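You operate a simulated robot arm through the tools that you are given. There is no shell and no other tool.

The job below is to be done with a simulated two-armed robot. You get a single attempt, and the scene is never put back.

Task
Put the depth gauge on the top of the wooden bench. Fetch the green mug from the top of the work bench and set it on the low shelf of the wall bench. Fetch the oil bottle from the top of the work bench and stand it on the shelf of the glove stand. Put the blue oil can from the top of the work bench on the silver disc there. Switch the switch of the width gauge on. Put the white filter that says "SIZE 5" from the top of the work bench on the right shelf of the press and the white filter marked "SIZE 2" on top of the brown carton there. Fetch the grey cloths and set it on the steel plate on the work bench. Fetch the green pad and set it on the lower shelf of the wooden bench. Put the polish can labelled "medium" from the top of the work bench on the top of the wall bench and the polish can labelled "fine" on the top of the wooden bench. Fetch the blue rag from the top of the work bench and set it in the bowl there. Lift the glove box lid open. Do these in any order. Set down upright: depth gauge, mug, oil bottle, oil can, white filter.

It is judged by the outcome, as a careful person would: the job done as asked, and still so three seconds after it is handed in. It fails if anything else is knocked over, pushed out of place, dropped, spilled or broken. Lids that push on must go on centred and level and be pressed home; caps that screw on are set level and turned clockwise until they are tight. Flat cloth is picked up by pressing the open fingertips on it (5 to 10 N) and closing them slowly along it; thin cloth reads only 2 to 8 mm in the jaws.

Robot
Two 7-joint arms with two-finger parallel grippers on one trunk, on a base that drives. Base frame: it is fixed to the floor where the robot stands at the start and does not move with it; the origin is under the middle of the robot, x ahead of it, y to its left, z up; the surface under the hand at the start is at about z = 0.88. Units: m, degrees, N and s.
The left shoulder is at the start at [0.05, 0.158, 1.158], the right one opposite. With the tool pointing down near the work surface each hand reaches from about 0.24 to 0.66 m from the robot's upright axis, wherever it stands, measured 20 degrees to its own side. Places, roughly: blue rag (6x5x4 cm) [0.5, -0.4, 0.9]; bowl [0.5, -0.25, 1]; brown carton [1, 1, 1]; depth gauge [0.75, 0, 1]; disc [0.5, 0.5, 1]; glove box lid [3.1, 1, 1]; green pad (8x6x3 cm) [2.9, 2.2, 0.8]; grey cloths (6x12x4 cm) [2.9, 1, 0.9]; low shelf of the wall bench [-0.9, -1.9, 0.3]; lower shelf of the wooden bench [3, 2, 0.3]; mug [0.5, 0.5, 1]; oil bottle [0.5, 0.75, 1]; oil can [0.5, 0.75, 1]; polish can [0.75, -0.25, 1]; right shelf of the press [-2.4, -1, 0.9]; shelf of the glove stand (36x16 cm) [2.96, 1.04, 0.92]; steel plate on the work bench (20x16 cm) [0.82, 0.04, 0.9]; switch of the width gauge [0.8, 0.8, 0.9]; top of the wall bench (22x26 cm) [-1.04, -1.84, 0.88]; top of the wooden bench (80x24 cm) [2.88, 2.44, 0.8]; white filter [1, 0.75, 1]. Payload 3.91 kg a hand.
The TCP of each hand is the grasp point between the finger pads, 0.03 m short of the fingertips. In the tool frame z runs along the fingers and y along their closing line. The gripper opens to 0.11 m. The fingers are 0.02 m wide and 0.01 m thick; the gripper's body (0.048 by 0.112 m) begins 0.055 m behind the TCP.
Orientation is that of the tool frame in the base frame, as a unit quaternion [x, y, z, w]. With the fingers straight down and closing along the base's y, the tool's x points along the base's -x, its y along +y and its z along -z.

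Tools
- The arms move only by the tool step_arm. It takes "left_moves", "right_moves" or both (then of equal length, played together; a hand with none holds still); each is a list of rows, each a list of 3 entries, a list of its own where there are three numbers: the shift along the tool's x, y, z in units of 25 mm (1.0 is 25 mm), then the turn, a rotation vector about the tool's x, y, z in units of 6 degrees (1.0 is 6 degrees), then the opening, from 0 (shut) to 1 (fully open). In form: [[[x, y, z], [wx, wy, wz], hand], ...]. A call has 1 to 20 rows; each row shifts and turns the commanded pose from where the row before left it, along the tool's axes as they then stand. A call with a number of a shift or a turn outside -1 to 1 is refused whole. Rows are played at 5 a second. More than 0.05 m and 8.6 degrees between two rows, or a gripper value outside its range, and nothing of the call is played. Where a pose cannot be reached the arm comes as near as it can. A force on the tool above 40 N (or 10 N above the force at the start of the call, whichever is more), or a blocked arm, ends the call early, and 0.2 s more pass. The fingers move at their own pace (about 0.153 m/s each) and stop on an object; they squeeze with about 43 N. The grip force told is the motor's: it shows also when the fingers shut on nothing. Time passes only in rows, and 0.2 s behind the last, so rows that do not move let the fingers close. The reply holds the time, the measured pose of the TCP, the force on the tool along the base axes, the opening and the grip force, in the units named above and with some noise, with the torque about the TCP (base axes, N m) and any sound that the robot's microphone picked up.
- Cameras (640 x 400 px; columns grow to the right, rows downward): "scene" is now at [0.1491, 0.0067, 1.3141]; the picture's right is [0.10, -0.99, 0.00], its down [-0.47, -0.05, -0.88] and it looks along [0.88, 0.09, -0.47] (base axes); focal length 214 px, centre (320, 200). "left" rides on the left gripper at [0.072, -0.017, -0.103] in its tool frame; the picture's right is [0.23, 0.97, 0.00], its down [-0.76, 0.18, -0.62] and it looks along [-0.61, 0.14, 0.78] (tool axes); focal length 222 px, centre (320, 200). "right" rides on the right gripper at [0.072, 0.017, -0.103] in its tool frame; the picture's right is [-0.23, 0.97, 0.00], its down [-0.76, -0.18, -0.62] and it looks along [-0.61, -0.14, 0.78] (tool axes); focal length 222 px, centre (320, 200). There is no depth. A picture from a camera that has moved, and an enlarged one, comes with that camera's place and axes in the base frame and with its lens. The place of the scene camera against the robot may be out by one fixed shift of up to 0.025 m in any direction.
- grab_frame(camera): a new picture of that camera. No time passes.
- slide_trunk(by): slides the trunk up (or, below 0, down) by that many m; the arms and the scene camera ride with it, the base frame stays. It gives what a move gives, with no picture.
- steer(legs): drives the robot by 1 to 6 legs, each [ahead, turn to the left] in m and degrees, along the robot's own axes; the way and the turn of a leg run together, so that a leg with both is an arc; at most 1.5 m and 180 degrees a leg. The arms and the cameras ride along, it lands a little off, and it stops where it bumps. It gives what a move gives.
- head_to(pan, tilt): turns the head with the scene camera to pan (to the left, within 80 degrees either way) and tilt (down, from -29 to 69), counted from straight ahead of the robot. It gives what a move gives.
- zoom(camera, box): a new picture of the part [left, top, right, bottom] of that camera's present view, enlarged. No time passes.
- finish_job(): hands the job in; it is judged then, once.

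Places have to be worked out from the pictures, the camera data and where the tool is seen. Open the grippers and draw the arms clear of the work before you hand the job in, unless the task says otherwise.

The tools are called after "Emit:" as a command line: name --argument value ..., lists and objects as JSON in quotes. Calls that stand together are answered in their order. step_arm: Moves the arms, as the interface text tells. Its arguments: {"type":"object","properties":{"left_moves":{"type":"array"},"right_moves":{"type":"array"}},"required":[]} The other tools are called the same way: slide_trunk (by) slides the trunk up or down; steer (legs) drives the base; head_to (pan, tilt) turns the head that bears the scene camera; grab_frame (camera) takes a picture; zoom (camera, box) takes an enlarged picture of a part of a camera's view; finish_job () hands the job in.

At the start:

```text
clock: 0.0
left_tool_pos: [0.3103, 0.2582, 1.1471]
left_ee_rot: [0.0, 1.0, -0.001, 0.0]
left_wrist_force: [-0.9, 0.3, -0.6]
left_wrist_torque: [-0.03, -0.01, 0.03]
left_opening: 0.11
left_grasp_force: 0.1
right_tool_pos: [0.4033, 0.0038, 1.1517]
right_ee_rot: [0.0, 1.0, 0.001, 0.001]
right_wrist_force: [-0.6, 0.0, 0.1]
right_wrist_torque: [0.01, 0.01, 0.01]
right_opening: 0.1097
right_grasp_force: 0.0
trunk travel left (down, up): [-0.4, 0.082]
robot x, y, heading: [0.0006, 0.0024, 0.0]
head pan, tilt: [5.8, 28.4]
```

scene: 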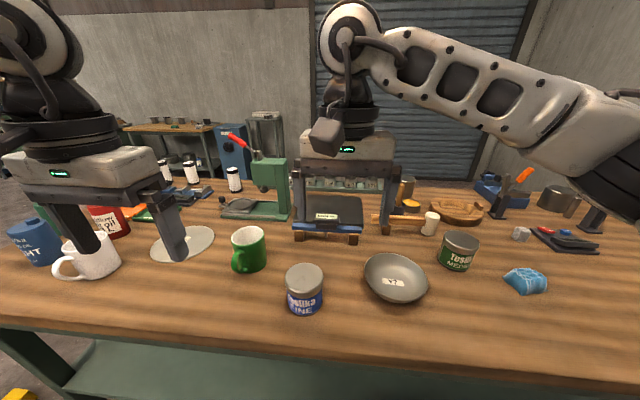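
right: 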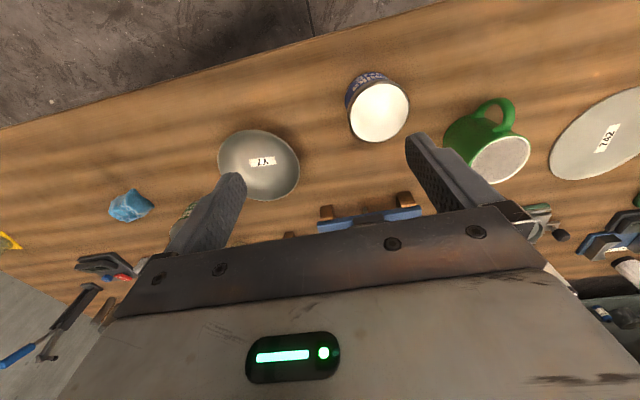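
left: 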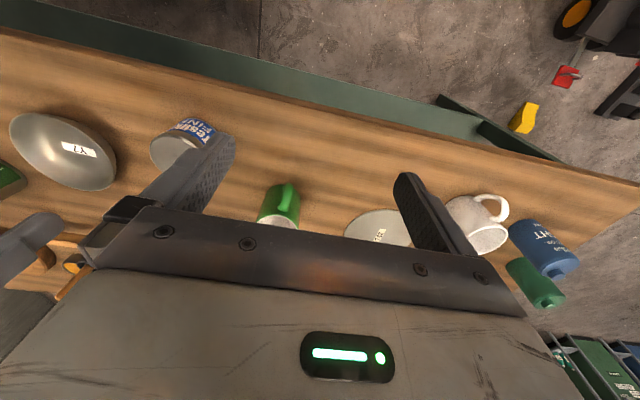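

I start by looking around with the head camera to map the scene before moving anything.

Emit:
head_to --pan 50 --tilt 30

Emit:
grab_frame --camera "scene"

Emit:
head_to --pan -45 --tilt 30

Emit:
grab_frame --camera "scene"

```text
clock: 1.1
left_tool_pos: [0.3099, 0.2596, 1.1474]
left_ee_rot: [0.0, 1.0, 0.001, 0.0]
left_wrist_force: [1.0, -0.2, -0.6]
left_wrist_torque: [0.03, 0.02, -0.01]
left_opening: 0.1102
left_grasp_force: 0.0
right_tool_pos: [0.404, 0.0044, 1.1509]
right_ee_rot: [-0.001, 1.0, 0.0, 0.0]
right_wrist_force: [-0.5, -0.7, 0.0]
right_wrist_torque: [-0.01, 0.02, 0.0]
right_opening: 0.1099
right_grasp_force: 0.1
trunk travel left (down, up): [-0.4, 0.082]
robot x, y, heading: [-0.0012, -0.0008, -0.0]
head pan, tilt: [50.0, 30.0]
```

```text
taken
camera scene: at [0.1167, 0.0667, 1.3115], right [0.77, -0.64, 0.0], down [-0.32, -0.38, -0.87], along [0.56, 0.66, -0.5], focal length 214 px, centre (320, 200)
```

scene: 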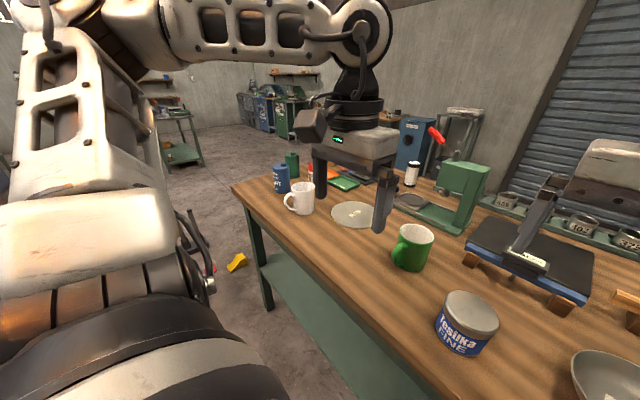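

```text
clock: 2.8
left_tool_pos: [0.3104, 0.2576, 1.147]
left_ee_rot: [0.0, 1.0, -0.001, 0.0]
left_wrist_force: [0.5, -0.7, 0.1]
left_wrist_torque: [0.0, -0.03, -0.02]
left_opening: 0.1101
left_grasp_force: 0.1
right_tool_pos: [0.4044, 0.0032, 1.1504]
right_ee_rot: [0.0, 1.0, 0.0, 0.0]
right_wrist_force: [0.1, 0.7, 0.2]
right_wrist_torque: [0.0, 0.01, -0.02]
right_opening: 0.1103
right_grasp_force: 0.0
trunk travel left (down, up): [-0.4, 0.082]
robot x, y, heading: [0.002, 0.0002, 0.1]
head pan, tilt: [-45.0, 30.0]
```

```text
taken
camera scene: at [0.1225, -0.0664, 1.3114], right [-0.71, -0.71, 0.0], down [-0.35, 0.35, -0.87], along [0.61, -0.61, -0.5], focal length 214 px, centre (320, 200)
```

scene: 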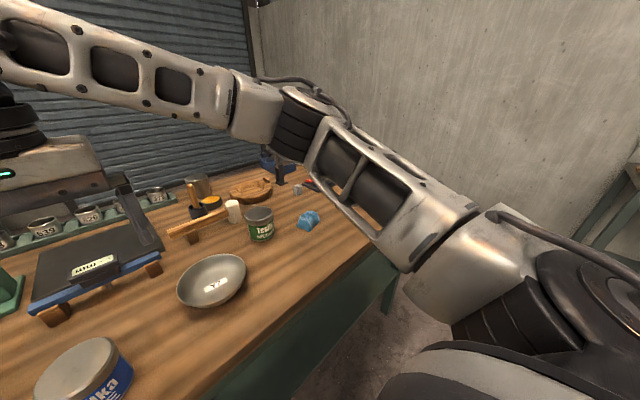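

I see the bench layout; now I zoom on parts of the bench to identify each object.

Emit:
head_to --pan 25 --tilt 25

Emit:
zoom --camera "scene" --box '[0, 100, 320, 300]'

Emit:
zoom --camera "scene" --box '[240, 100, 560, 300]'

Emit:
head_to --pan -10 --tilt 25

Emit:
zoom --camera "scene" --box '[100, 100, 420, 300]'

Emit:
zoom --camera "scene" --box '[320, 100, 640, 300]'

```text
clock: 4.2
left_tool_pos: [0.3097, 0.2576, 1.1465]
left_ee_rot: [0.0, 1.0, 0.001, 0.0]
left_wrist_force: [-0.6, 0.3, 0.7]
left_wrist_torque: [0.0, 0.02, -0.02]
left_opening: 0.1099
left_grasp_force: 0.0
right_tool_pos: [0.4027, 0.0029, 1.1504]
right_ee_rot: [0.001, 1.0, -0.001, 0.0]
right_wrist_force: [-0.3, -0.3, 0.1]
right_wrist_torque: [-0.03, 0.01, -0.01]
right_opening: 0.1104
right_grasp_force: 0.0
trunk travel left (down, up): [-0.4, 0.082]
robot x, y, heading: [-0.0017, 0.0004, -0.0]
head pan, tilt: [25.0, 25.0]
```

```text
2.00 times, centred on (160, 200) of scene
camera zoom: at [0.142, 0.0364, 1.3194], right [0.42, -0.91, 0.0], down [-0.38, -0.18, -0.91], along [0.82, 0.38, -0.42], focal length 429 px, centre (640, 200)
```

zoom: 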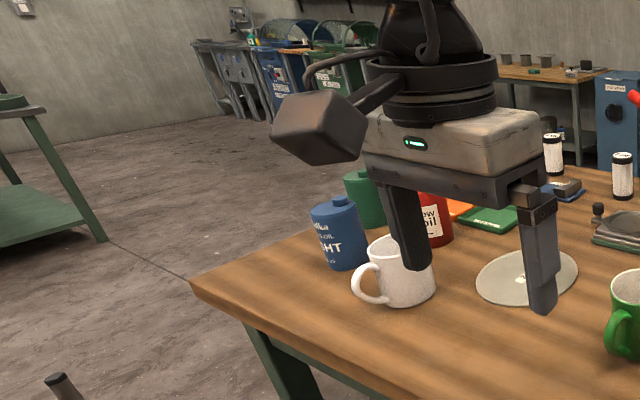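

```text
2.00 times, centred on (400, 200) of scene
camera zoom: at [0.142, 0.0364, 1.3194], right [0.42, -0.91, 0.0], down [-0.38, -0.18, -0.91], along [0.82, 0.38, -0.42], focal length 429 px, centre (160, 200)
```

zoom: 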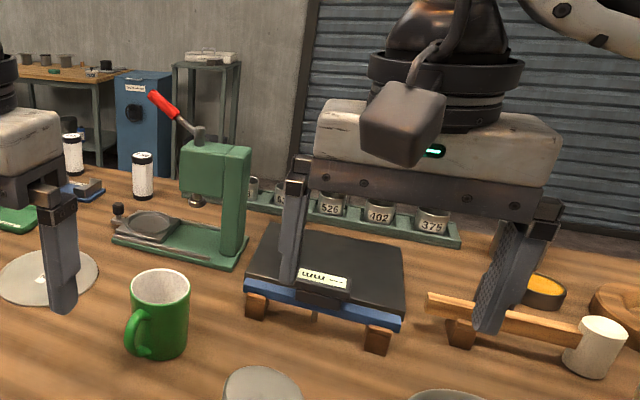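

```text
clock: 5.2
left_tool_pos: [0.3098, 0.2593, 1.148]
left_ee_rot: [0.0, 1.0, 0.0, 0.0]
left_wrist_force: [-0.1, -0.5, 1.0]
left_wrist_torque: [-0.01, 0.01, -0.02]
left_opening: 0.11
left_grasp_force: 0.0
right_tool_pos: [0.4053, 0.0039, 1.1509]
right_ee_rot: [0.001, 1.0, 0.0, 0.0]
right_wrist_force: [0.1, 1.1, 0.6]
right_wrist_torque: [-0.01, -0.01, -0.01]
right_opening: 0.1101
right_grasp_force: 0.1
trunk travel left (down, up): [-0.4, 0.082]
robot x, y, heading: [-0.0005, -0.0006, 0.0]
head pan, tilt: [-10.0, 25.0]
```

```text
2.00 times, centred on (260, 200) of scene
camera zoom: at [0.1493, -0.0184, 1.3194], right [-0.17, -0.98, 0.0], down [-0.42, 0.07, -0.91], along [0.89, -0.16, -0.42], focal length 429 px, centre (440, 200)
```

zoom: 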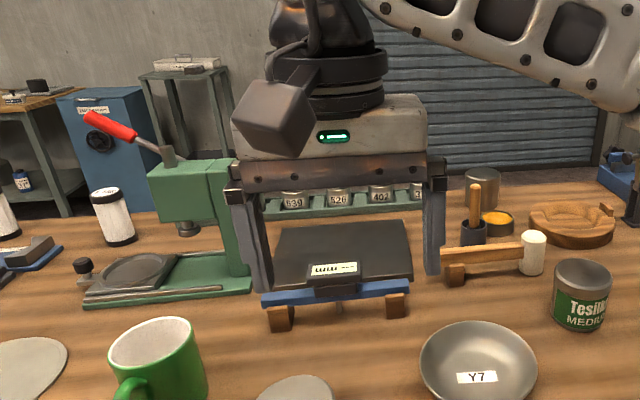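

```text
2.00 times, centred on (480, 200) of scene
camera zoom: at [0.1493, -0.0184, 1.3194], right [-0.17, -0.98, 0.0], down [-0.42, 0.07, -0.91], along [0.89, -0.16, -0.42], focal length 429 px, centre (0, 200)
```

zoom: 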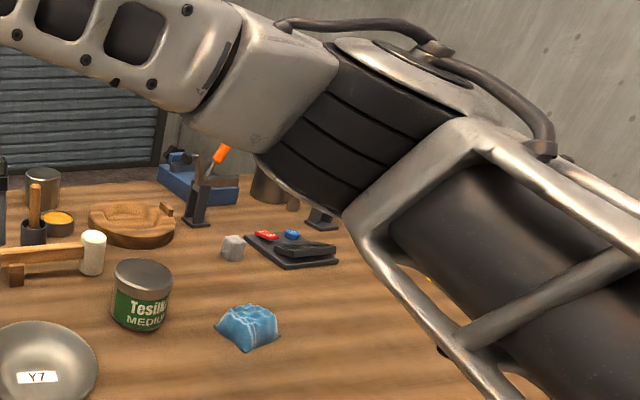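

The view is partly blocked by the hands, so I move both hands outward and up, clear of the bench items (all below z≈1.05), to see better.

Emit:
step_arm --left_moves '[[[0, 1, -0.5], [0, 0, 0], 1], [[0, 1, -0.5], [0, 0, 0], 1], [[0, 1, -0.5], [0, 0, 0], 1], [[0, 1, -0.5], [0, 0, 0], 1], [[0, 1, -0.5], [0, 0, 0], 1], [[0, 1, -0.5], [0, 0, 0], 1], [[0, 1, -0.5], [0, 0, 0], 1], [[0, 1, -0.5], [0, 0, 0], 1]]' --right_moves '[[[0.5, -1, -0.5], [0, 0, 0], 1], [[0.5, -1, -0.5], [0, 0, 0], 1], [[0.5, -1, -0.5], [0, 0, 0], 1], [[0.5, -1, -0.5], [0, 0, 0], 1], [[0.5, -1, -0.5], [0, 0, 0], 1], [[0.5, -1, -0.5], [0, 0, 0], 1], [[0.5, -1, -0.5], [0, 0, 0], 1], [[0.5, -1, -0.5], [0, 0, 0], 1]]'

Emit:
head_to --pan 0 --tilt 30

Emit:
grab_frame --camera "scene"

Emit:
grab_frame --camera "left"

Emit:
grab_frame --camera "right"

```text
clock: 7.0
left_tool_pos: [0.3088, 0.4582, 1.248]
left_ee_rot: [0.0, 1.0, 0.0, 0.0]
left_wrist_force: [0.3, 0.6, 0.2]
left_wrist_torque: [0.01, 0.01, 0.01]
left_opening: 0.1098
left_grasp_force: 0.1
right_tool_pos: [0.3024, -0.1972, 1.2515]
right_ee_rot: [0.0, 1.0, 0.0, 0.0]
right_wrist_force: [-0.1, -0.1, 0.1]
right_wrist_torque: [0.02, -0.03, -0.04]
right_opening: 0.11
right_grasp_force: 0.1
trunk travel left (down, up): [-0.4, 0.082]
robot x, y, heading: [0.0059, 0.0005, -0.0]
head pan, tilt: [-10.0, 25.0]
```

```text
clock: 7.8
left_tool_pos: [0.3086, 0.458, 1.2474]
left_ee_rot: [0.0, 1.0, 0.0, 0.0]
left_wrist_force: [-0.1, 0.0, 0.0]
left_wrist_torque: [0.01, 0.03, -0.01]
left_opening: 0.1101
left_grasp_force: 0.1
right_tool_pos: [0.3035, -0.1976, 1.251]
right_ee_rot: [0.0, 1.0, 0.0, 0.0]
right_wrist_force: [-0.2, 0.2, -0.6]
right_wrist_torque: [-0.04, 0.03, -0.03]
right_opening: 0.1101
right_grasp_force: 0.1
trunk travel left (down, up): [-0.4, 0.082]
robot x, y, heading: [0.0001, -0.0002, -0.1]
head pan, tilt: [0.0, 30.0]
```

```text
taken
camera scene: at [0.1489, -0.0026, 1.3115], right [0.0, -1.0, 0.0], down [-0.5, 0.0, -0.87], along [0.87, 0.0, -0.5], focal length 214 px, centre (320, 200)
```

scene: 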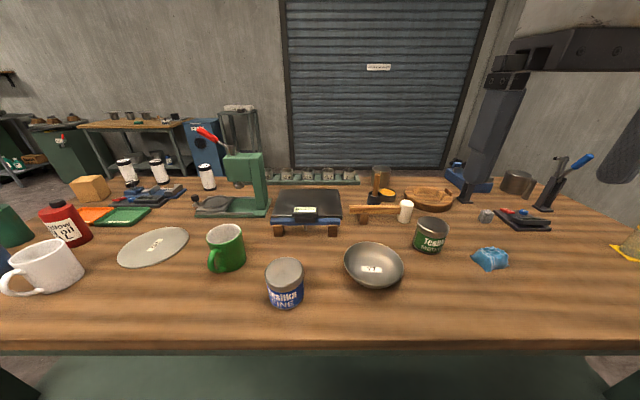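

```text
taken
camera left: at [0.2354, 0.4417, 1.3509], right [-0.23, 0.97, 0.0], down [0.76, 0.18, 0.62], along [0.61, 0.14, -0.78], focal length 222 px, centre (320, 200)
```

left: 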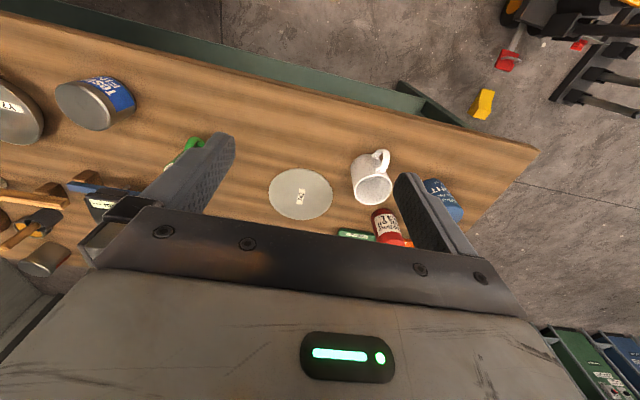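

```text
taken
camera right: at [0.2303, -0.1798, 1.3546], right [0.23, 0.97, 0.0], down [0.76, -0.18, 0.62], along [0.61, -0.14, -0.78], focal length 222 px, centre (320, 200)
```

right: 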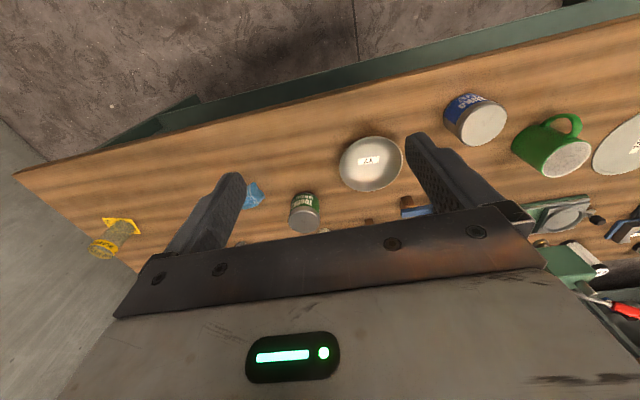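

Now the bench is visible; I zoom in on the pieces to read labels and see the shapes.

Emit:
zoom --camera "scene" --box '[60, 140, 220, 240]'

Emit:
zoom --camera "scene" --box '[180, 150, 340, 250]'

Emit:
zoom --camera "scene" --box '[340, 140, 500, 240]'

Emit:
zoom --camera "scene" --box '[0, 180, 160, 280]'

Emit:
zoom --camera "scene" --box '[0, 80, 260, 200]'

Emit:
zoom --camera "scene" --box '[460, 160, 640, 280]'

```text
4.00 times, centred on (140, 190) of scene
camera zoom: at [0.1489, -0.0026, 1.3115], right [0.0, -1.0, 0.0], down [-0.5, 0.0, -0.87], along [0.87, 0.0, -0.5], focal length 858 px, centre (1040, 240)
```

zoom: 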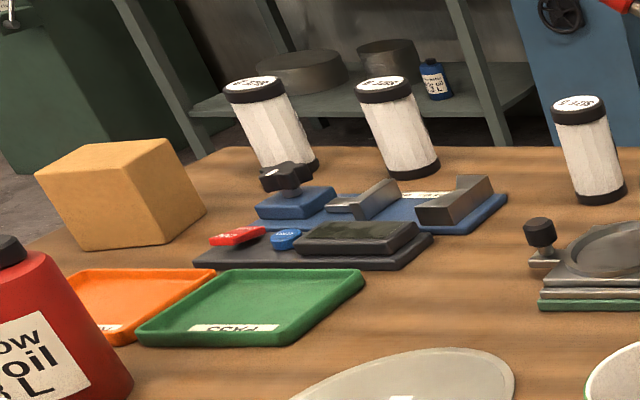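

```text
4.00 times, centred on (260, 200) of scene
camera zoom: at [0.1489, -0.0026, 1.3115], right [0.0, -1.0, 0.0], down [-0.5, 0.0, -0.87], along [0.87, 0.0, -0.5], focal length 858 px, centre (560, 200)
```

zoom: 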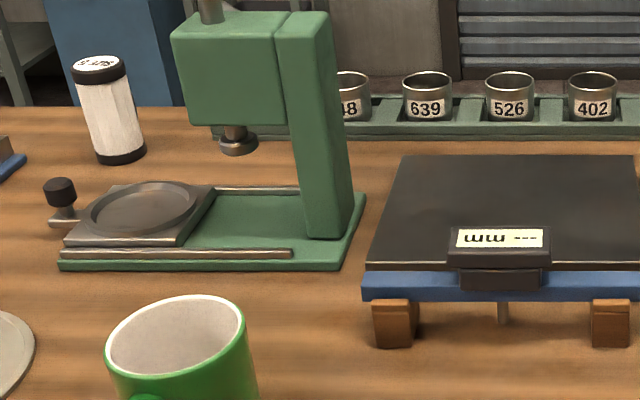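

```text
4.00 times, centred on (420, 190) of scene
camera zoom: at [0.1489, -0.0026, 1.3115], right [0.0, -1.0, 0.0], down [-0.5, 0.0, -0.87], along [0.87, 0.0, -0.5], focal length 858 px, centre (-80, 240)
```

zoom: 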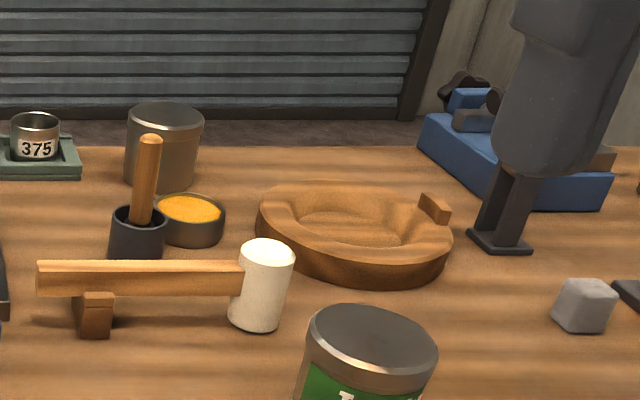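

```text
4.00 times, centred on (80, 230) of scene
camera zoom: at [0.1489, -0.0026, 1.3115], right [0.0, -1.0, 0.0], down [-0.5, 0.0, -0.87], along [0.87, 0.0, -0.5], focal length 858 px, centre (1280, 80)
```

zoom: 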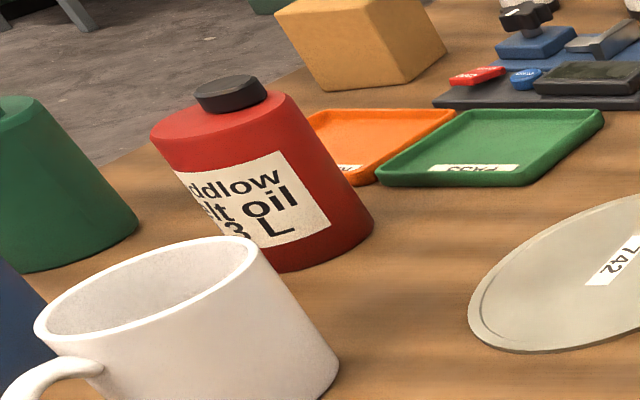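

```text
2.46 times, centred on (130, 140) of scene
camera zoom: at [0.1489, -0.0026, 1.3115], right [0.0, -1.0, 0.0], down [-0.5, 0.0, -0.87], along [0.87, 0.0, -0.5], focal length 528 px, centre (788, 348)
```

zoom: 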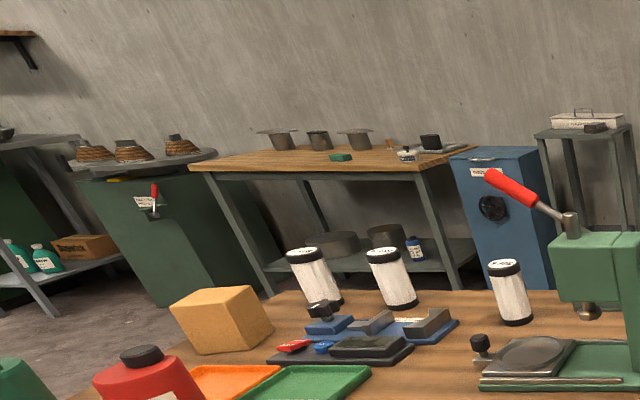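

```text
3.33 times, centred on (550, 220) of scene
camera zoom: at [0.1489, -0.0026, 1.3115], right [0.0, -1.0, 0.0], down [-0.5, 0.0, -0.87], along [0.87, 0.0, -0.5], focal length 715 px, centre (-447, 133)
```

zoom: 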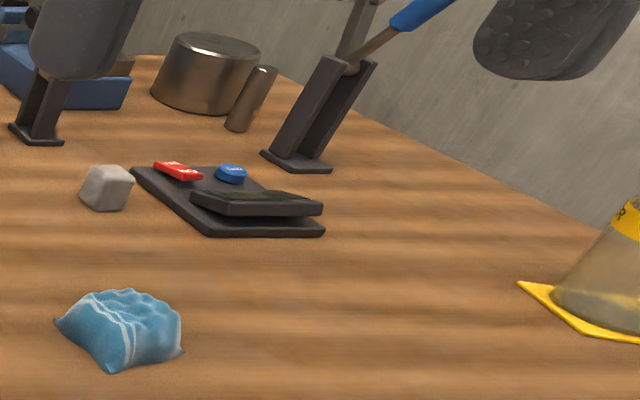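

I'll bring the right hand above the depth gauge area (staying at z≈1.2, well over everything) to look with the wrist camera.

Emit:
step_arm --right_moves '[[[-0.923, 0.657, 0.167], [0, 0, 0], 1], [[-0.923, 0.657, 0.167], [0, 0, 0], 1], [[-0.923, 0.657, 0.167], [0, 0, 0], 1], [[-0.923, 0.657, 0.167], [0, 0, 0], 1], [[-0.923, 0.657, 0.167], [0, 0, 0], 1], [[-0.923, 0.657, 0.167], [0, 0, 0], 1], [[-0.923, 0.657, 0.167], [0, 0, 0], 1], [[-0.923, 0.657, 0.167], [0, 0, 0], 1], [[-0.923, 0.657, 0.167], [0, 0, 0], 1], [[-0.923, 0.657, 0.167], [0, 0, 0], 1], [[-0.923, 0.657, 0.167], [0, 0, 0], 1], [[-0.923, 0.657, 0.167], [0, 0, 0], 1]]'

Emit:
grab_frame --camera "right"

Emit:
zoom --camera "right" --box '[220, 60, 420, 185]'

Emit:
zoom --camera "left" --box '[260, 140, 480, 260]'

```text
clock: 10.4
left_tool_pos: [0.3091, 0.4586, 1.2464]
left_ee_rot: [0.0, 1.0, 0.0, 0.0]
left_wrist_force: [-0.6, -0.1, 0.5]
left_wrist_torque: [0.02, 0.04, 0.01]
left_opening: 0.1099
left_grasp_force: 0.0
right_tool_pos: [0.5504, -0.0136, 1.1933]
right_ee_rot: [0.0, 1.0, 0.0, 0.0]
right_wrist_force: [0.4, 0.0, 0.4]
right_wrist_torque: [0.0, -0.02, 0.0]
right_opening: 0.1099
right_grasp_force: 0.1
right hand out of reach, approached as far as the arm can: row 11, 12
trunk travel left (down, up): [-0.4, 0.082]
robot x, y, heading: [0.0022, 0.0, -0.2]
head pan, tilt: [0.0, 30.0]
```

```text
taken
camera right: at [0.4771, 0.0018, 1.2968], right [0.23, 0.97, 0.0], down [0.76, -0.18, 0.62], along [0.61, -0.14, -0.78], focal length 222 px, centre (320, 200)
```

right: 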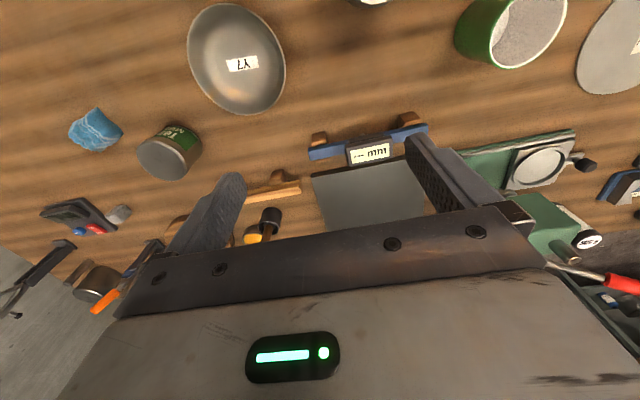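

```text
3.20 times, centred on (320, 122) of right
camera zoom: at [0.4771, 0.0018, 1.2968], right [0.23, 0.97, 0.0], down [0.76, -0.18, 0.62], along [0.61, -0.14, -0.78], focal length 711 px, centre (320, 448)
```

zoom: 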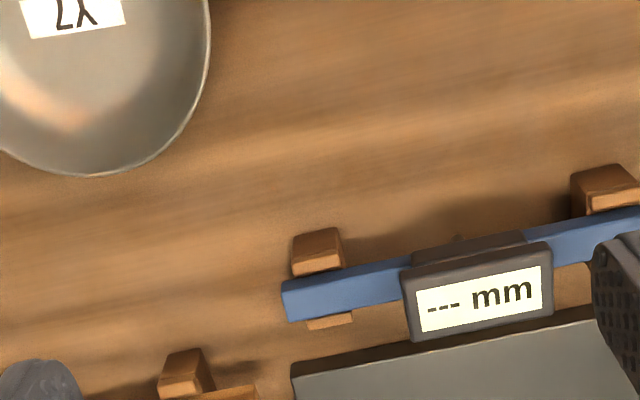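

```text
2.91 times, centred on (370, 200) of left
camera zoom: at [0.2356, 0.4418, 1.3509], right [-0.23, 0.97, 0.0], down [0.76, 0.18, 0.62], along [0.61, 0.14, -0.78], focal length 646 px, centre (174, 200)
```

zoom: 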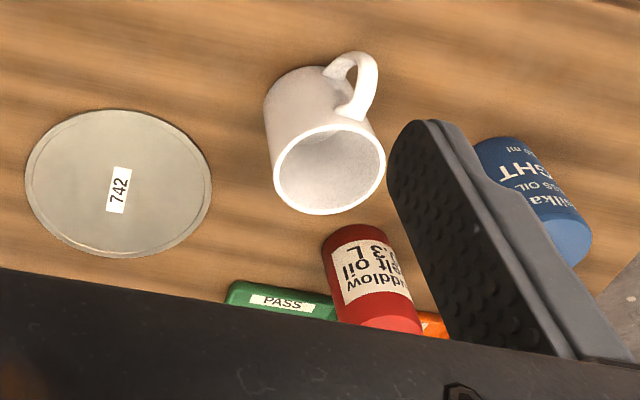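

I've located the depth gauge (blue beam on two wooden blocks, about (0.66, 0.05)), bowl ≈(0.49,-0.13), rag ≈(0.53,-0.43), medium can ≈(0.60,-0.30). I look to the right-rear for the wall bench and press, and left too.

Emit:
head_to --pan -80 --tilt 20

Emit:
grab_frame --camera "scene"

Emit:
head_to --pan 80 --tilt 20

Emit:
grab_frame --camera "scene"

```text
clock: 11.9
left_tool_pos: [0.3088, 0.4591, 1.2481]
left_ee_rot: [-0.001, 1.0, 0.0, 0.0]
left_wrist_force: [0.4, -0.6, 0.4]
left_wrist_torque: [0.0, -0.02, 0.0]
left_opening: 0.1101
left_grasp_force: 0.0
right_tool_pos: [0.5501, -0.0142, 1.1933]
right_ee_rot: [0.0, 1.0, 0.0, 0.001]
right_wrist_force: [0.6, -0.9, -0.4]
right_wrist_torque: [0.04, 0.01, -0.01]
right_opening: 0.11
right_grasp_force: 0.1
trunk travel left (down, up): [-0.4, 0.082]
robot x, y, heading: [0.0025, 0.0021, 0.1]
head pan, tilt: [-80.0, 20.0]
```

```text
taken
camera scene: at [0.0747, -0.0942, 1.3275], right [-0.98, -0.17, 0.0], down [-0.06, 0.34, -0.94], along [0.16, -0.93, -0.34], focal length 214 px, centre (320, 200)
```

scene: 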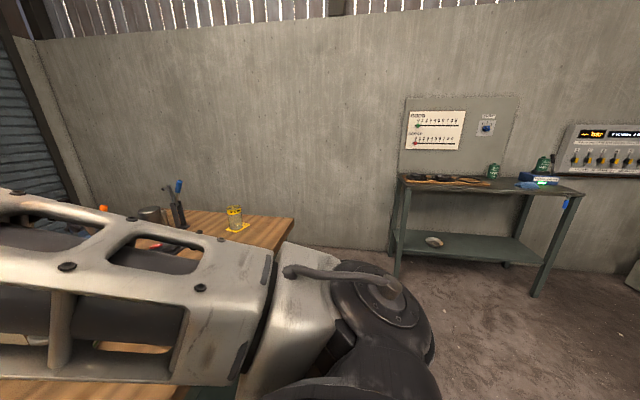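

```text
clock: 14.3
left_tool_pos: [0.3092, 0.4592, 1.2467]
left_ee_rot: [0.001, 1.0, 0.0, 0.0]
left_wrist_force: [-0.4, -0.6, 0.4]
left_wrist_torque: [0.02, 0.0, 0.0]
left_opening: 0.11
left_grasp_force: 0.1
right_tool_pos: [0.5511, -0.0158, 1.194]
right_ee_rot: [0.001, 1.0, -0.001, 0.001]
right_wrist_force: [0.2, 0.3, -0.5]
right_wrist_torque: [-0.01, 0.02, -0.01]
right_opening: 0.11
right_grasp_force: 0.1
trunk travel left (down, up): [-0.4, 0.082]
robot x, y, heading: [-0.0024, -0.0022, 0.1]
head pan, tilt: [80.0, 20.0]
```

```text
taken
camera scene: at [0.0747, 0.0892, 1.3275], right [0.98, -0.17, 0.0], down [-0.06, -0.34, -0.94], along [0.16, 0.93, -0.34], focal length 214 px, centre (320, 200)
```

scene: 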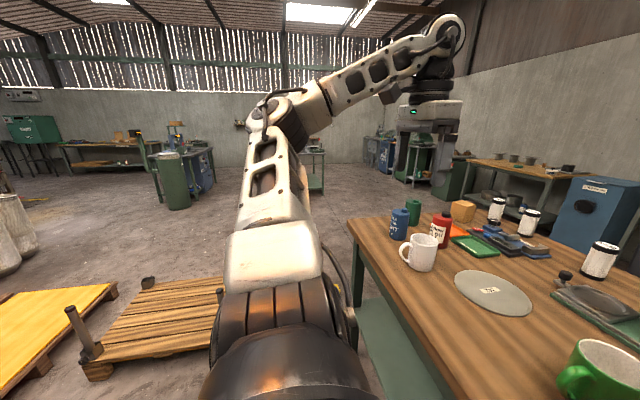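

I zoom in on the wall bench.

Emit:
head_to --pan -80 --tilt 20

Emit:
zoom --camera "scene" --box '[380, 140, 620, 290]'

Emit:
zoom --camera "scene" --box '[480, 100, 640, 200]'

```text
clock: 16.8
left_tool_pos: [0.3082, 0.4592, 1.2461]
left_ee_rot: [0.0, 1.0, 0.0, 0.0]
left_wrist_force: [0.3, 0.2, -0.1]
left_wrist_torque: [0.02, -0.01, -0.02]
left_opening: 0.1099
left_grasp_force: 0.1
right_tool_pos: [0.5503, -0.0152, 1.1929]
right_ee_rot: [0.0, 1.0, 0.0, 0.002]
right_wrist_force: [-1.0, 0.1, -1.4]
right_wrist_torque: [-0.01, -0.03, 0.01]
right_opening: 0.1101
right_grasp_force: 0.0
trunk travel left (down, up): [-0.4, 0.082]
robot x, y, heading: [0.0016, -0.0028, -0.1]
head pan, tilt: [-80.0, 20.0]
```

```text
2.67 times, centred on (500, 215) of scene
camera zoom: at [0.0747, -0.0942, 1.3275], right [-0.98, -0.17, 0.0], down [-0.06, 0.34, -0.94], along [0.16, -0.93, -0.34], focal length 572 px, centre (-160, 160)
```

zoom: 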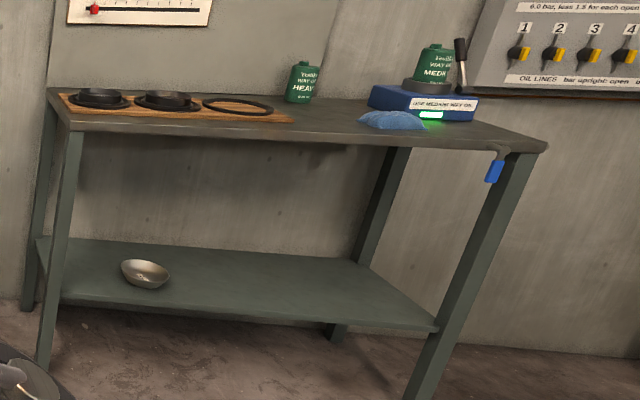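

```text
4.00 times, centred on (560, 150) of scene
camera zoom: at [0.0747, -0.0942, 1.3275], right [-0.98, -0.17, 0.0], down [-0.06, 0.34, -0.94], along [0.16, -0.93, -0.34], focal length 858 px, centre (-640, 400)
```

zoom: 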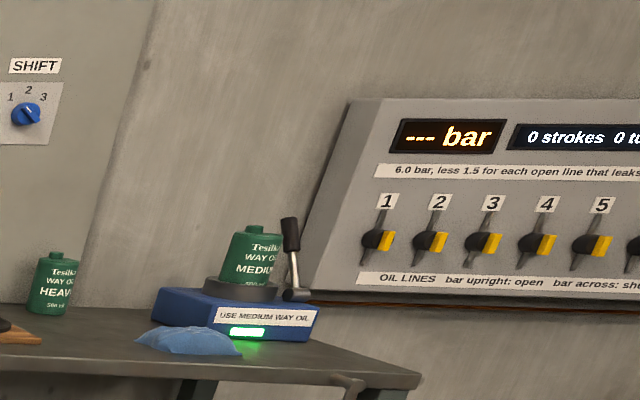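

The wall bench's low shelf is open at the front with free space. Now I start with the blue rag: moving the right hand above it to see it with the wrist camera.

Emit:
step_arm --right_moves '[[[0.25, -0.96, 0.1], [0, 0, 0], 1], [[0.25, -0.96, 0.1], [0, 0, 0], 1], [[0.25, -0.96, 0.1], [0, 0, 0], 1], [[0.25, -0.96, 0.1], [0, 0, 0], 1], [[0.25, -0.96, 0.1], [0, 0, 0], 1], [[0.25, -0.96, 0.1], [0, 0, 0], 1], [[0.25, -0.96, 0.1], [0, 0, 0], 1], [[0.25, -0.96, 0.1], [0, 0, 0], 1], [[0.25, -0.96, 0.1], [0, 0, 0], 1], [[0.25, -0.96, 0.1], [0, 0, 0], 1], [[0.25, -0.96, 0.1], [0, 0, 0], 1], [[0.25, -0.96, 0.1], [0, 0, 0], 1], [[0.25, -0.96, 0.1], [0, 0, 0], 1], [[0.25, -0.96, 0.1], [0, 0, 0], 1], [[0.25, -0.96, 0.1], [0, 0, 0], 1], [[0.25, -0.96, 0.1], [0, 0, 0], 1]]'

Emit:
grab_frame --camera "right"

Emit:
zoom --camera "right" --box '[220, 80, 420, 205]'

```text
clock: 20.2
left_tool_pos: [0.3085, 0.4577, 1.2476]
left_ee_rot: [0.0, 1.0, 0.0, -0.001]
left_wrist_force: [-0.3, -0.4, 0.0]
left_wrist_torque: [0.03, 0.01, 0.0]
left_opening: 0.1102
left_grasp_force: 0.0
right_tool_pos: [0.4502, -0.3986, 1.1519]
right_ee_rot: [-0.001, 1.0, 0.0, 0.001]
right_wrist_force: [-0.2, -0.4, 0.4]
right_wrist_torque: [0.0, -0.01, -0.01]
right_opening: 0.1102
right_grasp_force: 0.0
trunk travel left (down, up): [-0.4, 0.082]
robot x, y, heading: [-0.0007, 0.0009, -0.1]
head pan, tilt: [-80.0, 20.0]
```

```text
taken
camera right: at [0.3782, -0.3828, 1.2557], right [0.23, 0.97, 0.0], down [0.76, -0.18, 0.62], along [0.61, -0.14, -0.78], focal length 222 px, centre (320, 200)
```

right: 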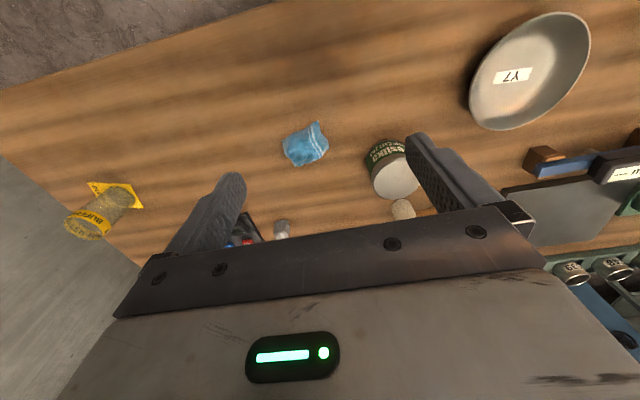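

```text
3.20 times, centred on (320, 142) of right
camera zoom: at [0.3782, -0.3828, 1.2557], right [0.23, 0.97, 0.0], down [0.76, -0.18, 0.62], along [0.61, -0.14, -0.78], focal length 711 px, centre (320, 384)
```

zoom: 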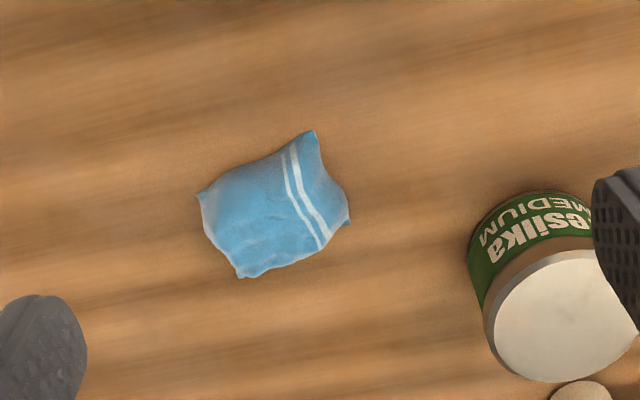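

Rag centre computed at about (0.532, -0.442), long axis about 22° off y. I move over it, turn the hand 22° and descend with open fingers to tip height just above the bench, then close.

Emit:
step_arm --right_moves '[[[-0.82, -0.43, 0], [0, 0, 0], 1], [[-0.82, -0.43, 0], [0, 0, 0], 1], [[-0.82, -0.43, 0], [0, 0, 0], 1], [[-0.82, -0.43, 0], [0, 0, 0], 1], [[0, 0, 0.94], [0, 0, -0.92], 1], [[0, 0, 0.94], [0, 0, -0.92], 1], [[0, 0, 0.94], [0, 0, -0.92], 1], [[0, 0, 0.94], [0, 0, -0.92], 1], [[0, 0, 0.94], [0, 0, 0], 1], [[0, 0, 0.94], [0, 0, 0], 1]]'

Emit:
grab_frame --camera "right"

```text
clock: 22.4
left_tool_pos: [0.3101, 0.458, 1.2463]
left_ee_rot: [0.0, 1.0, 0.0, 0.0]
left_wrist_force: [0.1, 0.6, 0.1]
left_wrist_torque: [-0.05, -0.01, 0.01]
left_opening: 0.11
left_grasp_force: 0.0
right_tool_pos: [0.4667, -0.4314, 1.0474]
right_ee_rot: [-0.062, 0.998, -0.014, -0.002]
right_wrist_force: [0.2, -1.2, -0.1]
right_wrist_torque: [0.01, 0.05, 0.02]
right_opening: 0.11
right_grasp_force: 0.0
right hand out of reach, approached as far as the arm can: row 3, 4, 5, 6, 7, 8
trunk travel left (down, up): [-0.4, 0.082]
robot x, y, heading: [-0.0005, -0.0, -0.1]
head pan, tilt: [-80.0, 20.0]
```

```text
taken
camera right: at [0.3923, -0.4212, 1.1508], right [0.11, 0.99, -0.03], down [0.78, -0.07, 0.62], along [0.62, -0.09, -0.78], focal length 222 px, centre (320, 200)
```

right: 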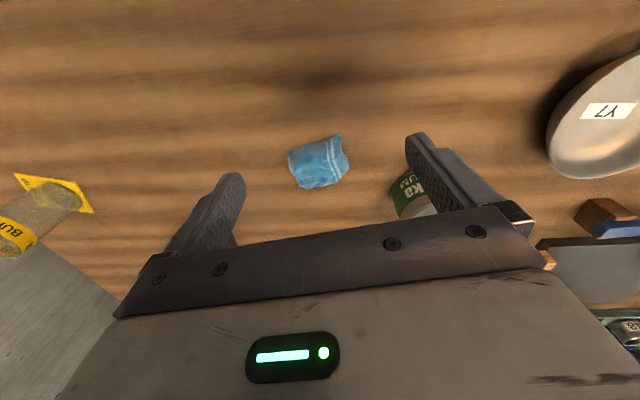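

Some rows were out of reach at that height; I let it settle with a still row and read the pose.

Emit:
step_arm --right_moves '[[[0, 0, 0], [0, 0, 0], 1]]'

```text
clock: 22.8
left_tool_pos: [0.3095, 0.458, 1.2469]
left_ee_rot: [0.001, 1.0, 0.001, 0.0]
left_wrist_force: [0.1, -0.8, -0.3]
left_wrist_torque: [-0.02, -0.01, -0.02]
left_opening: 0.11
left_grasp_force: 0.0
right_tool_pos: [0.4668, -0.4321, 1.0481]
right_ee_rot: [-0.061, 0.998, -0.015, -0.002]
right_wrist_force: [0.6, -0.4, -0.2]
right_wrist_torque: [-0.01, 0.0, 0.0]
right_opening: 0.1101
right_grasp_force: 0.0
trunk travel left (down, up): [-0.4, 0.082]
robot x, y, heading: [0.0012, 0.0013, 0.3]
head pan, tilt: [-80.0, 20.0]
```

I check how much room there is between the robot base and the bench by looking straight down.

Emit:
head_to --pan 0 --tilt 69

Emit:
grab_frame --camera "scene"

```text
clock: 24.3
left_tool_pos: [0.3093, 0.4577, 1.2479]
left_ee_rot: [0.0, 1.0, 0.0, 0.0]
left_wrist_force: [0.9, -0.9, 0.0]
left_wrist_torque: [-0.01, 0.03, -0.03]
left_opening: 0.1098
left_grasp_force: 0.0
right_tool_pos: [0.4675, -0.4325, 1.0475]
right_ee_rot: [-0.061, 0.998, -0.013, -0.001]
right_wrist_force: [0.8, -0.3, 0.4]
right_wrist_torque: [0.0, -0.01, 0.02]
right_opening: 0.1101
right_grasp_force: 0.0
trunk travel left (down, up): [-0.4, 0.082]
robot x, y, heading: [0.0026, 0.0019, -0.1]
head pan, tilt: [0.0, 68.8]
```

```text
taken
camera scene: at [0.1144, -0.0026, 1.26], right [0.0, -1.0, 0.0], down [-0.93, 0.0, -0.36], along [0.36, 0.0, -0.93], focal length 214 px, centre (320, 200)
```

scene: 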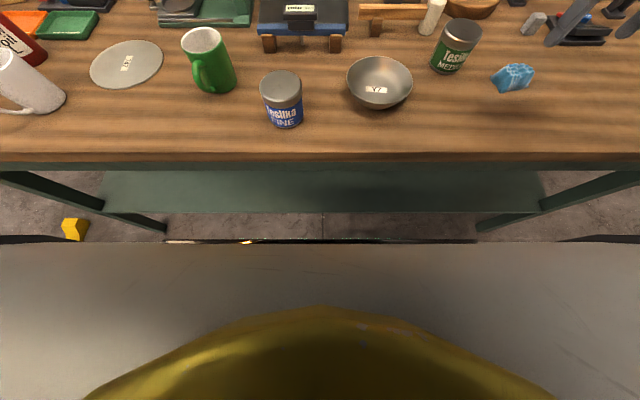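

The base itself isn't visible (the grey surface is the torso). I try driving forward a small amount, 0.06 m, hands are above all objects.

Emit:
steer --legs '[[0.06, 0]]'

```text
clock: 25.3
left_tool_pos: [0.3695, 0.4577, 1.2473]
left_ee_rot: [-0.001, 1.0, 0.0, 0.0]
left_wrist_force: [-0.2, 0.1, 0.1]
left_wrist_torque: [0.0, -0.01, 0.0]
left_opening: 0.11
left_grasp_force: 0.0
right_tool_pos: [0.5268, -0.4329, 1.0466]
right_ee_rot: [-0.061, 0.998, -0.014, -0.002]
right_wrist_force: [0.2, -0.1, 0.0]
right_wrist_torque: [0.0, 0.02, -0.02]
right_opening: 0.1099
right_grasp_force: 0.1
trunk travel left (down, up): [-0.4, 0.082]
robot x, y, heading: [0.0586, -0.0005, -0.2]
head pan, tilt: [0.0, 68.8]
```

No bump. I drive another 0.06 m.

Emit:
steer --legs '[[0.06, 0]]'

```text
clock: 26.3
left_tool_pos: [0.3914, 0.4582, 1.2462]
left_ee_rot: [0.0, 1.0, -0.001, 0.0]
left_wrist_force: [0.2, 0.1, -0.2]
left_wrist_torque: [0.01, 0.04, 0.01]
left_opening: 0.1101
left_grasp_force: 0.0
right_tool_pos: [0.5479, -0.4311, 1.0471]
right_ee_rot: [-0.061, 0.998, -0.014, -0.003]
right_wrist_force: [0.2, 0.5, -0.5]
right_wrist_torque: [-0.01, 0.03, -0.01]
right_opening: 0.1101
right_grasp_force: 0.1
trunk travel left (down, up): [-0.4, 0.082]
robot x, y, heading: [0.0832, 0.0035, -0.4]
head pan, tilt: [0.0, 68.8]
stopped in leg 1: the robot was blocked; the commanded pose is now the measured one
```

Blocked at x≈0.08, which is as close as the base gets. I back off by 1 cm and turn the head for a view.

Emit:
steer --legs '[[-0.012, 0]]'

Emit:
head_to --pan 0 --tilt 35

Emit:
grab_frame --camera "scene"

Emit:
grab_frame --camera "right"

```text
clock: 27.1
left_tool_pos: [0.3792, 0.459, 1.2458]
left_ee_rot: [0.001, 1.0, -0.001, 0.0]
left_wrist_force: [0.5, -0.4, 0.3]
left_wrist_torque: [-0.01, 0.01, 0.02]
left_opening: 0.1101
left_grasp_force: 0.1
right_tool_pos: [0.536, -0.432, 1.0461]
right_ee_rot: [-0.062, 0.998, -0.013, -0.002]
right_wrist_force: [-0.1, -0.3, 0.0]
right_wrist_torque: [0.04, -0.02, 0.04]
right_opening: 0.1101
right_grasp_force: 0.1
trunk travel left (down, up): [-0.4, 0.082]
robot x, y, heading: [0.0693, 0.0001, -0.1]
head pan, tilt: [0.0, 68.8]
```

```text
clock: 28.1
left_tool_pos: [0.3818, 0.4583, 1.2477]
left_ee_rot: [0.0, 1.0, -0.001, -0.001]
left_wrist_force: [0.1, -0.4, -0.9]
left_wrist_torque: [0.02, 0.03, -0.02]
left_opening: 0.1097
left_grasp_force: 0.1
right_tool_pos: [0.5363, -0.4311, 1.047]
right_ee_rot: [-0.062, 0.998, -0.015, -0.002]
right_wrist_force: [-0.5, 0.2, -0.5]
right_wrist_torque: [0.01, 0.0, 0.0]
right_opening: 0.11
right_grasp_force: 0.0
trunk travel left (down, up): [-0.4, 0.082]
robot x, y, heading: [0.0719, 0.0024, -0.1]
head pan, tilt: [0.0, 35.0]
```

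```text
taken
camera scene: at [0.2165, -0.0026, 1.3036], right [0.0, -1.0, 0.0], down [-0.57, 0.0, -0.82], along [0.82, 0.0, -0.57], focal length 214 px, centre (320, 200)
```

scene: 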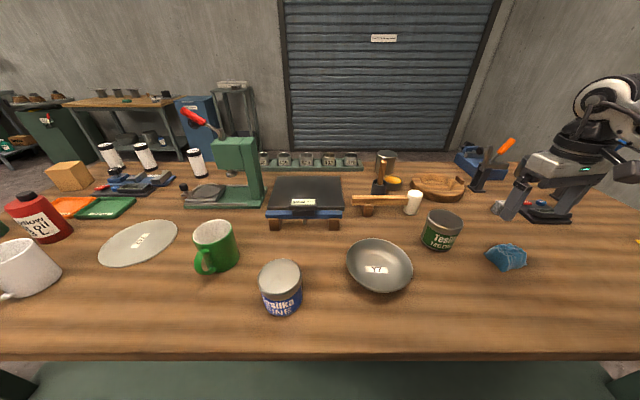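

```text
taken
camera right: at [0.4621, -0.4212, 1.1501], right [0.11, 0.99, -0.03], down [0.78, -0.07, 0.62], along [0.62, -0.09, -0.78], focal length 222 px, centre (320, 200)
```

right: 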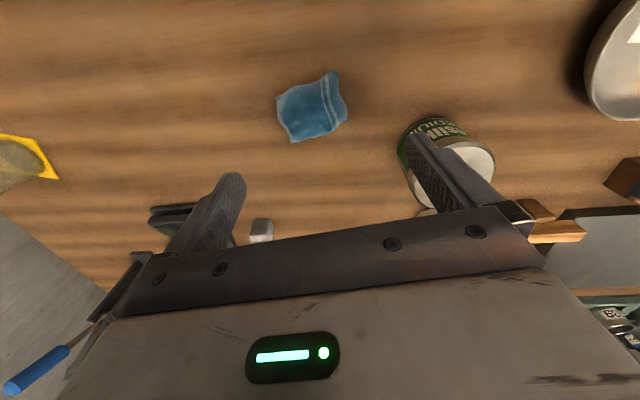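

Rag at (0.533,-0.444). I correct yaw to 22°, fix the small tilt, shift by about 1 cm and descend to TCP z≈0.915.

Emit:
step_arm --right_moves '[[[0, 0, 0], [-0.09, 0, -0.83], 1], [[0, 0, 0], [-0.09, 0, -0.83], 1], [[0, 0, 0], [-0.09, 0, -0.83], 1], [[0.31, -0.44, 0], [0, 0, 0], 1], [[0, 0, 0.88], [0, 0, 0], 1], [[0, 0, 0.88], [0, 0, 0], 1], [[0, 0, 0.88], [0, 0, 0], 1], [[0, 0, 0.88], [0, 0, 0], 1], [[0, 0, 0.88], [0, 0, 0], 1], [[0, 0, 0.88], [0, 0, 0], 1]]'

Emit:
grab_frame --camera "right"

```text
clock: 29.9
left_tool_pos: [0.3795, 0.4569, 1.2465]
left_ee_rot: [0.001, 1.0, -0.001, 0.0]
left_wrist_force: [0.2, -0.6, 0.1]
left_wrist_torque: [0.02, -0.02, -0.01]
left_opening: 0.1101
left_grasp_force: 0.1
right_tool_pos: [0.5081, -0.4321, 0.9411]
right_ee_rot: [-0.098, 0.995, -0.016, 0.008]
right_wrist_force: [-8.0, -5.2, 19.8]
right_wrist_torque: [-1.23, -0.13, -0.53]
right_opening: 0.1098
right_grasp_force: 0.0
right hand out of reach, approached as far as the arm can: row 1, 2, 3, 4
trunk travel left (down, up): [-0.4, 0.082]
robot x, y, heading: [0.0709, -0.0008, -0.6]
head pan, tilt: [0.0, 35.0]
stopped in row 9 (right hand): the force on the tool passed its limit at 50 N (the readings are from after the stop); the commanded pose is now the measured one
```

```text
taken
camera right: at [0.4309, -0.4272, 1.0436], right [0.03, 1.0, -0.03], down [0.77, -0.01, 0.64], along [0.64, -0.04, -0.77], focal length 222 px, centre (320, 200)
```

right: 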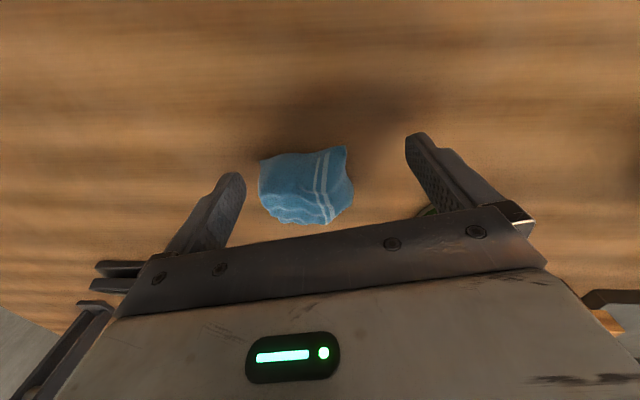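

The hand met resistance at TCP z≈0.94, before reaching the bench. I look from the head camera to find out what touches.

Emit:
head_to --pan -40 --tilt 35

Emit:
grab_frame --camera "scene"

Emit:
zoom --camera "scene" --box '[220, 100, 460, 250]'

```text
clock: 31.0
left_tool_pos: [0.3778, 0.4595, 1.2459]
left_ee_rot: [0.0, 1.0, -0.001, 0.001]
left_wrist_force: [0.0, 0.2, 0.0]
left_wrist_torque: [0.01, 0.01, -0.02]
left_opening: 0.1099
left_grasp_force: 0.0
right_tool_pos: [0.507, -0.4273, 0.9425]
right_ee_rot: [-0.101, 0.995, -0.015, 0.008]
right_wrist_force: [-5.4, -2.1, 29.3]
right_wrist_torque: [-1.64, -0.47, -0.36]
right_opening: 0.1099
right_grasp_force: 0.0
trunk travel left (down, up): [-0.4, 0.082]
robot x, y, heading: [0.0725, -0.0006, -0.0]
head pan, tilt: [-40.0, 35.0]
```

```text
taken
camera scene: at [0.1929, -0.0572, 1.3042], right [-0.64, -0.77, 0.0], down [-0.44, 0.37, -0.82], along [0.63, -0.53, -0.57], focal length 214 px, centre (320, 200)
```

scene: 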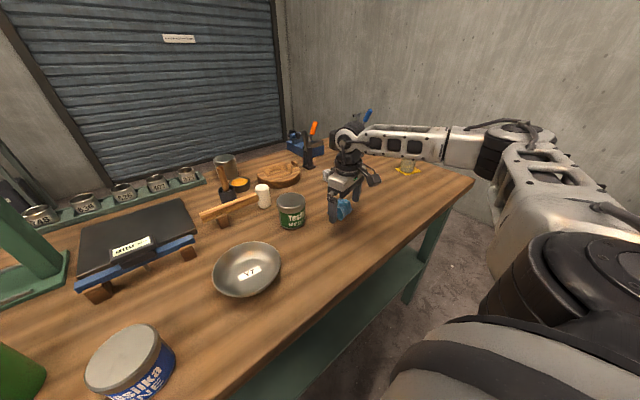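

```text
2.67 times, centred on (340, 175) of scene
camera zoom: at [0.1929, -0.0572, 1.3042], right [-0.64, -0.77, 0.0], down [-0.44, 0.37, -0.82], along [0.63, -0.53, -0.57], focal length 572 px, centre (267, 267)
```

zoom: 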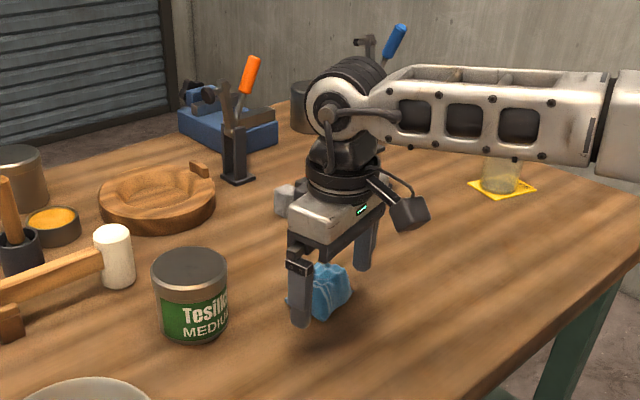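

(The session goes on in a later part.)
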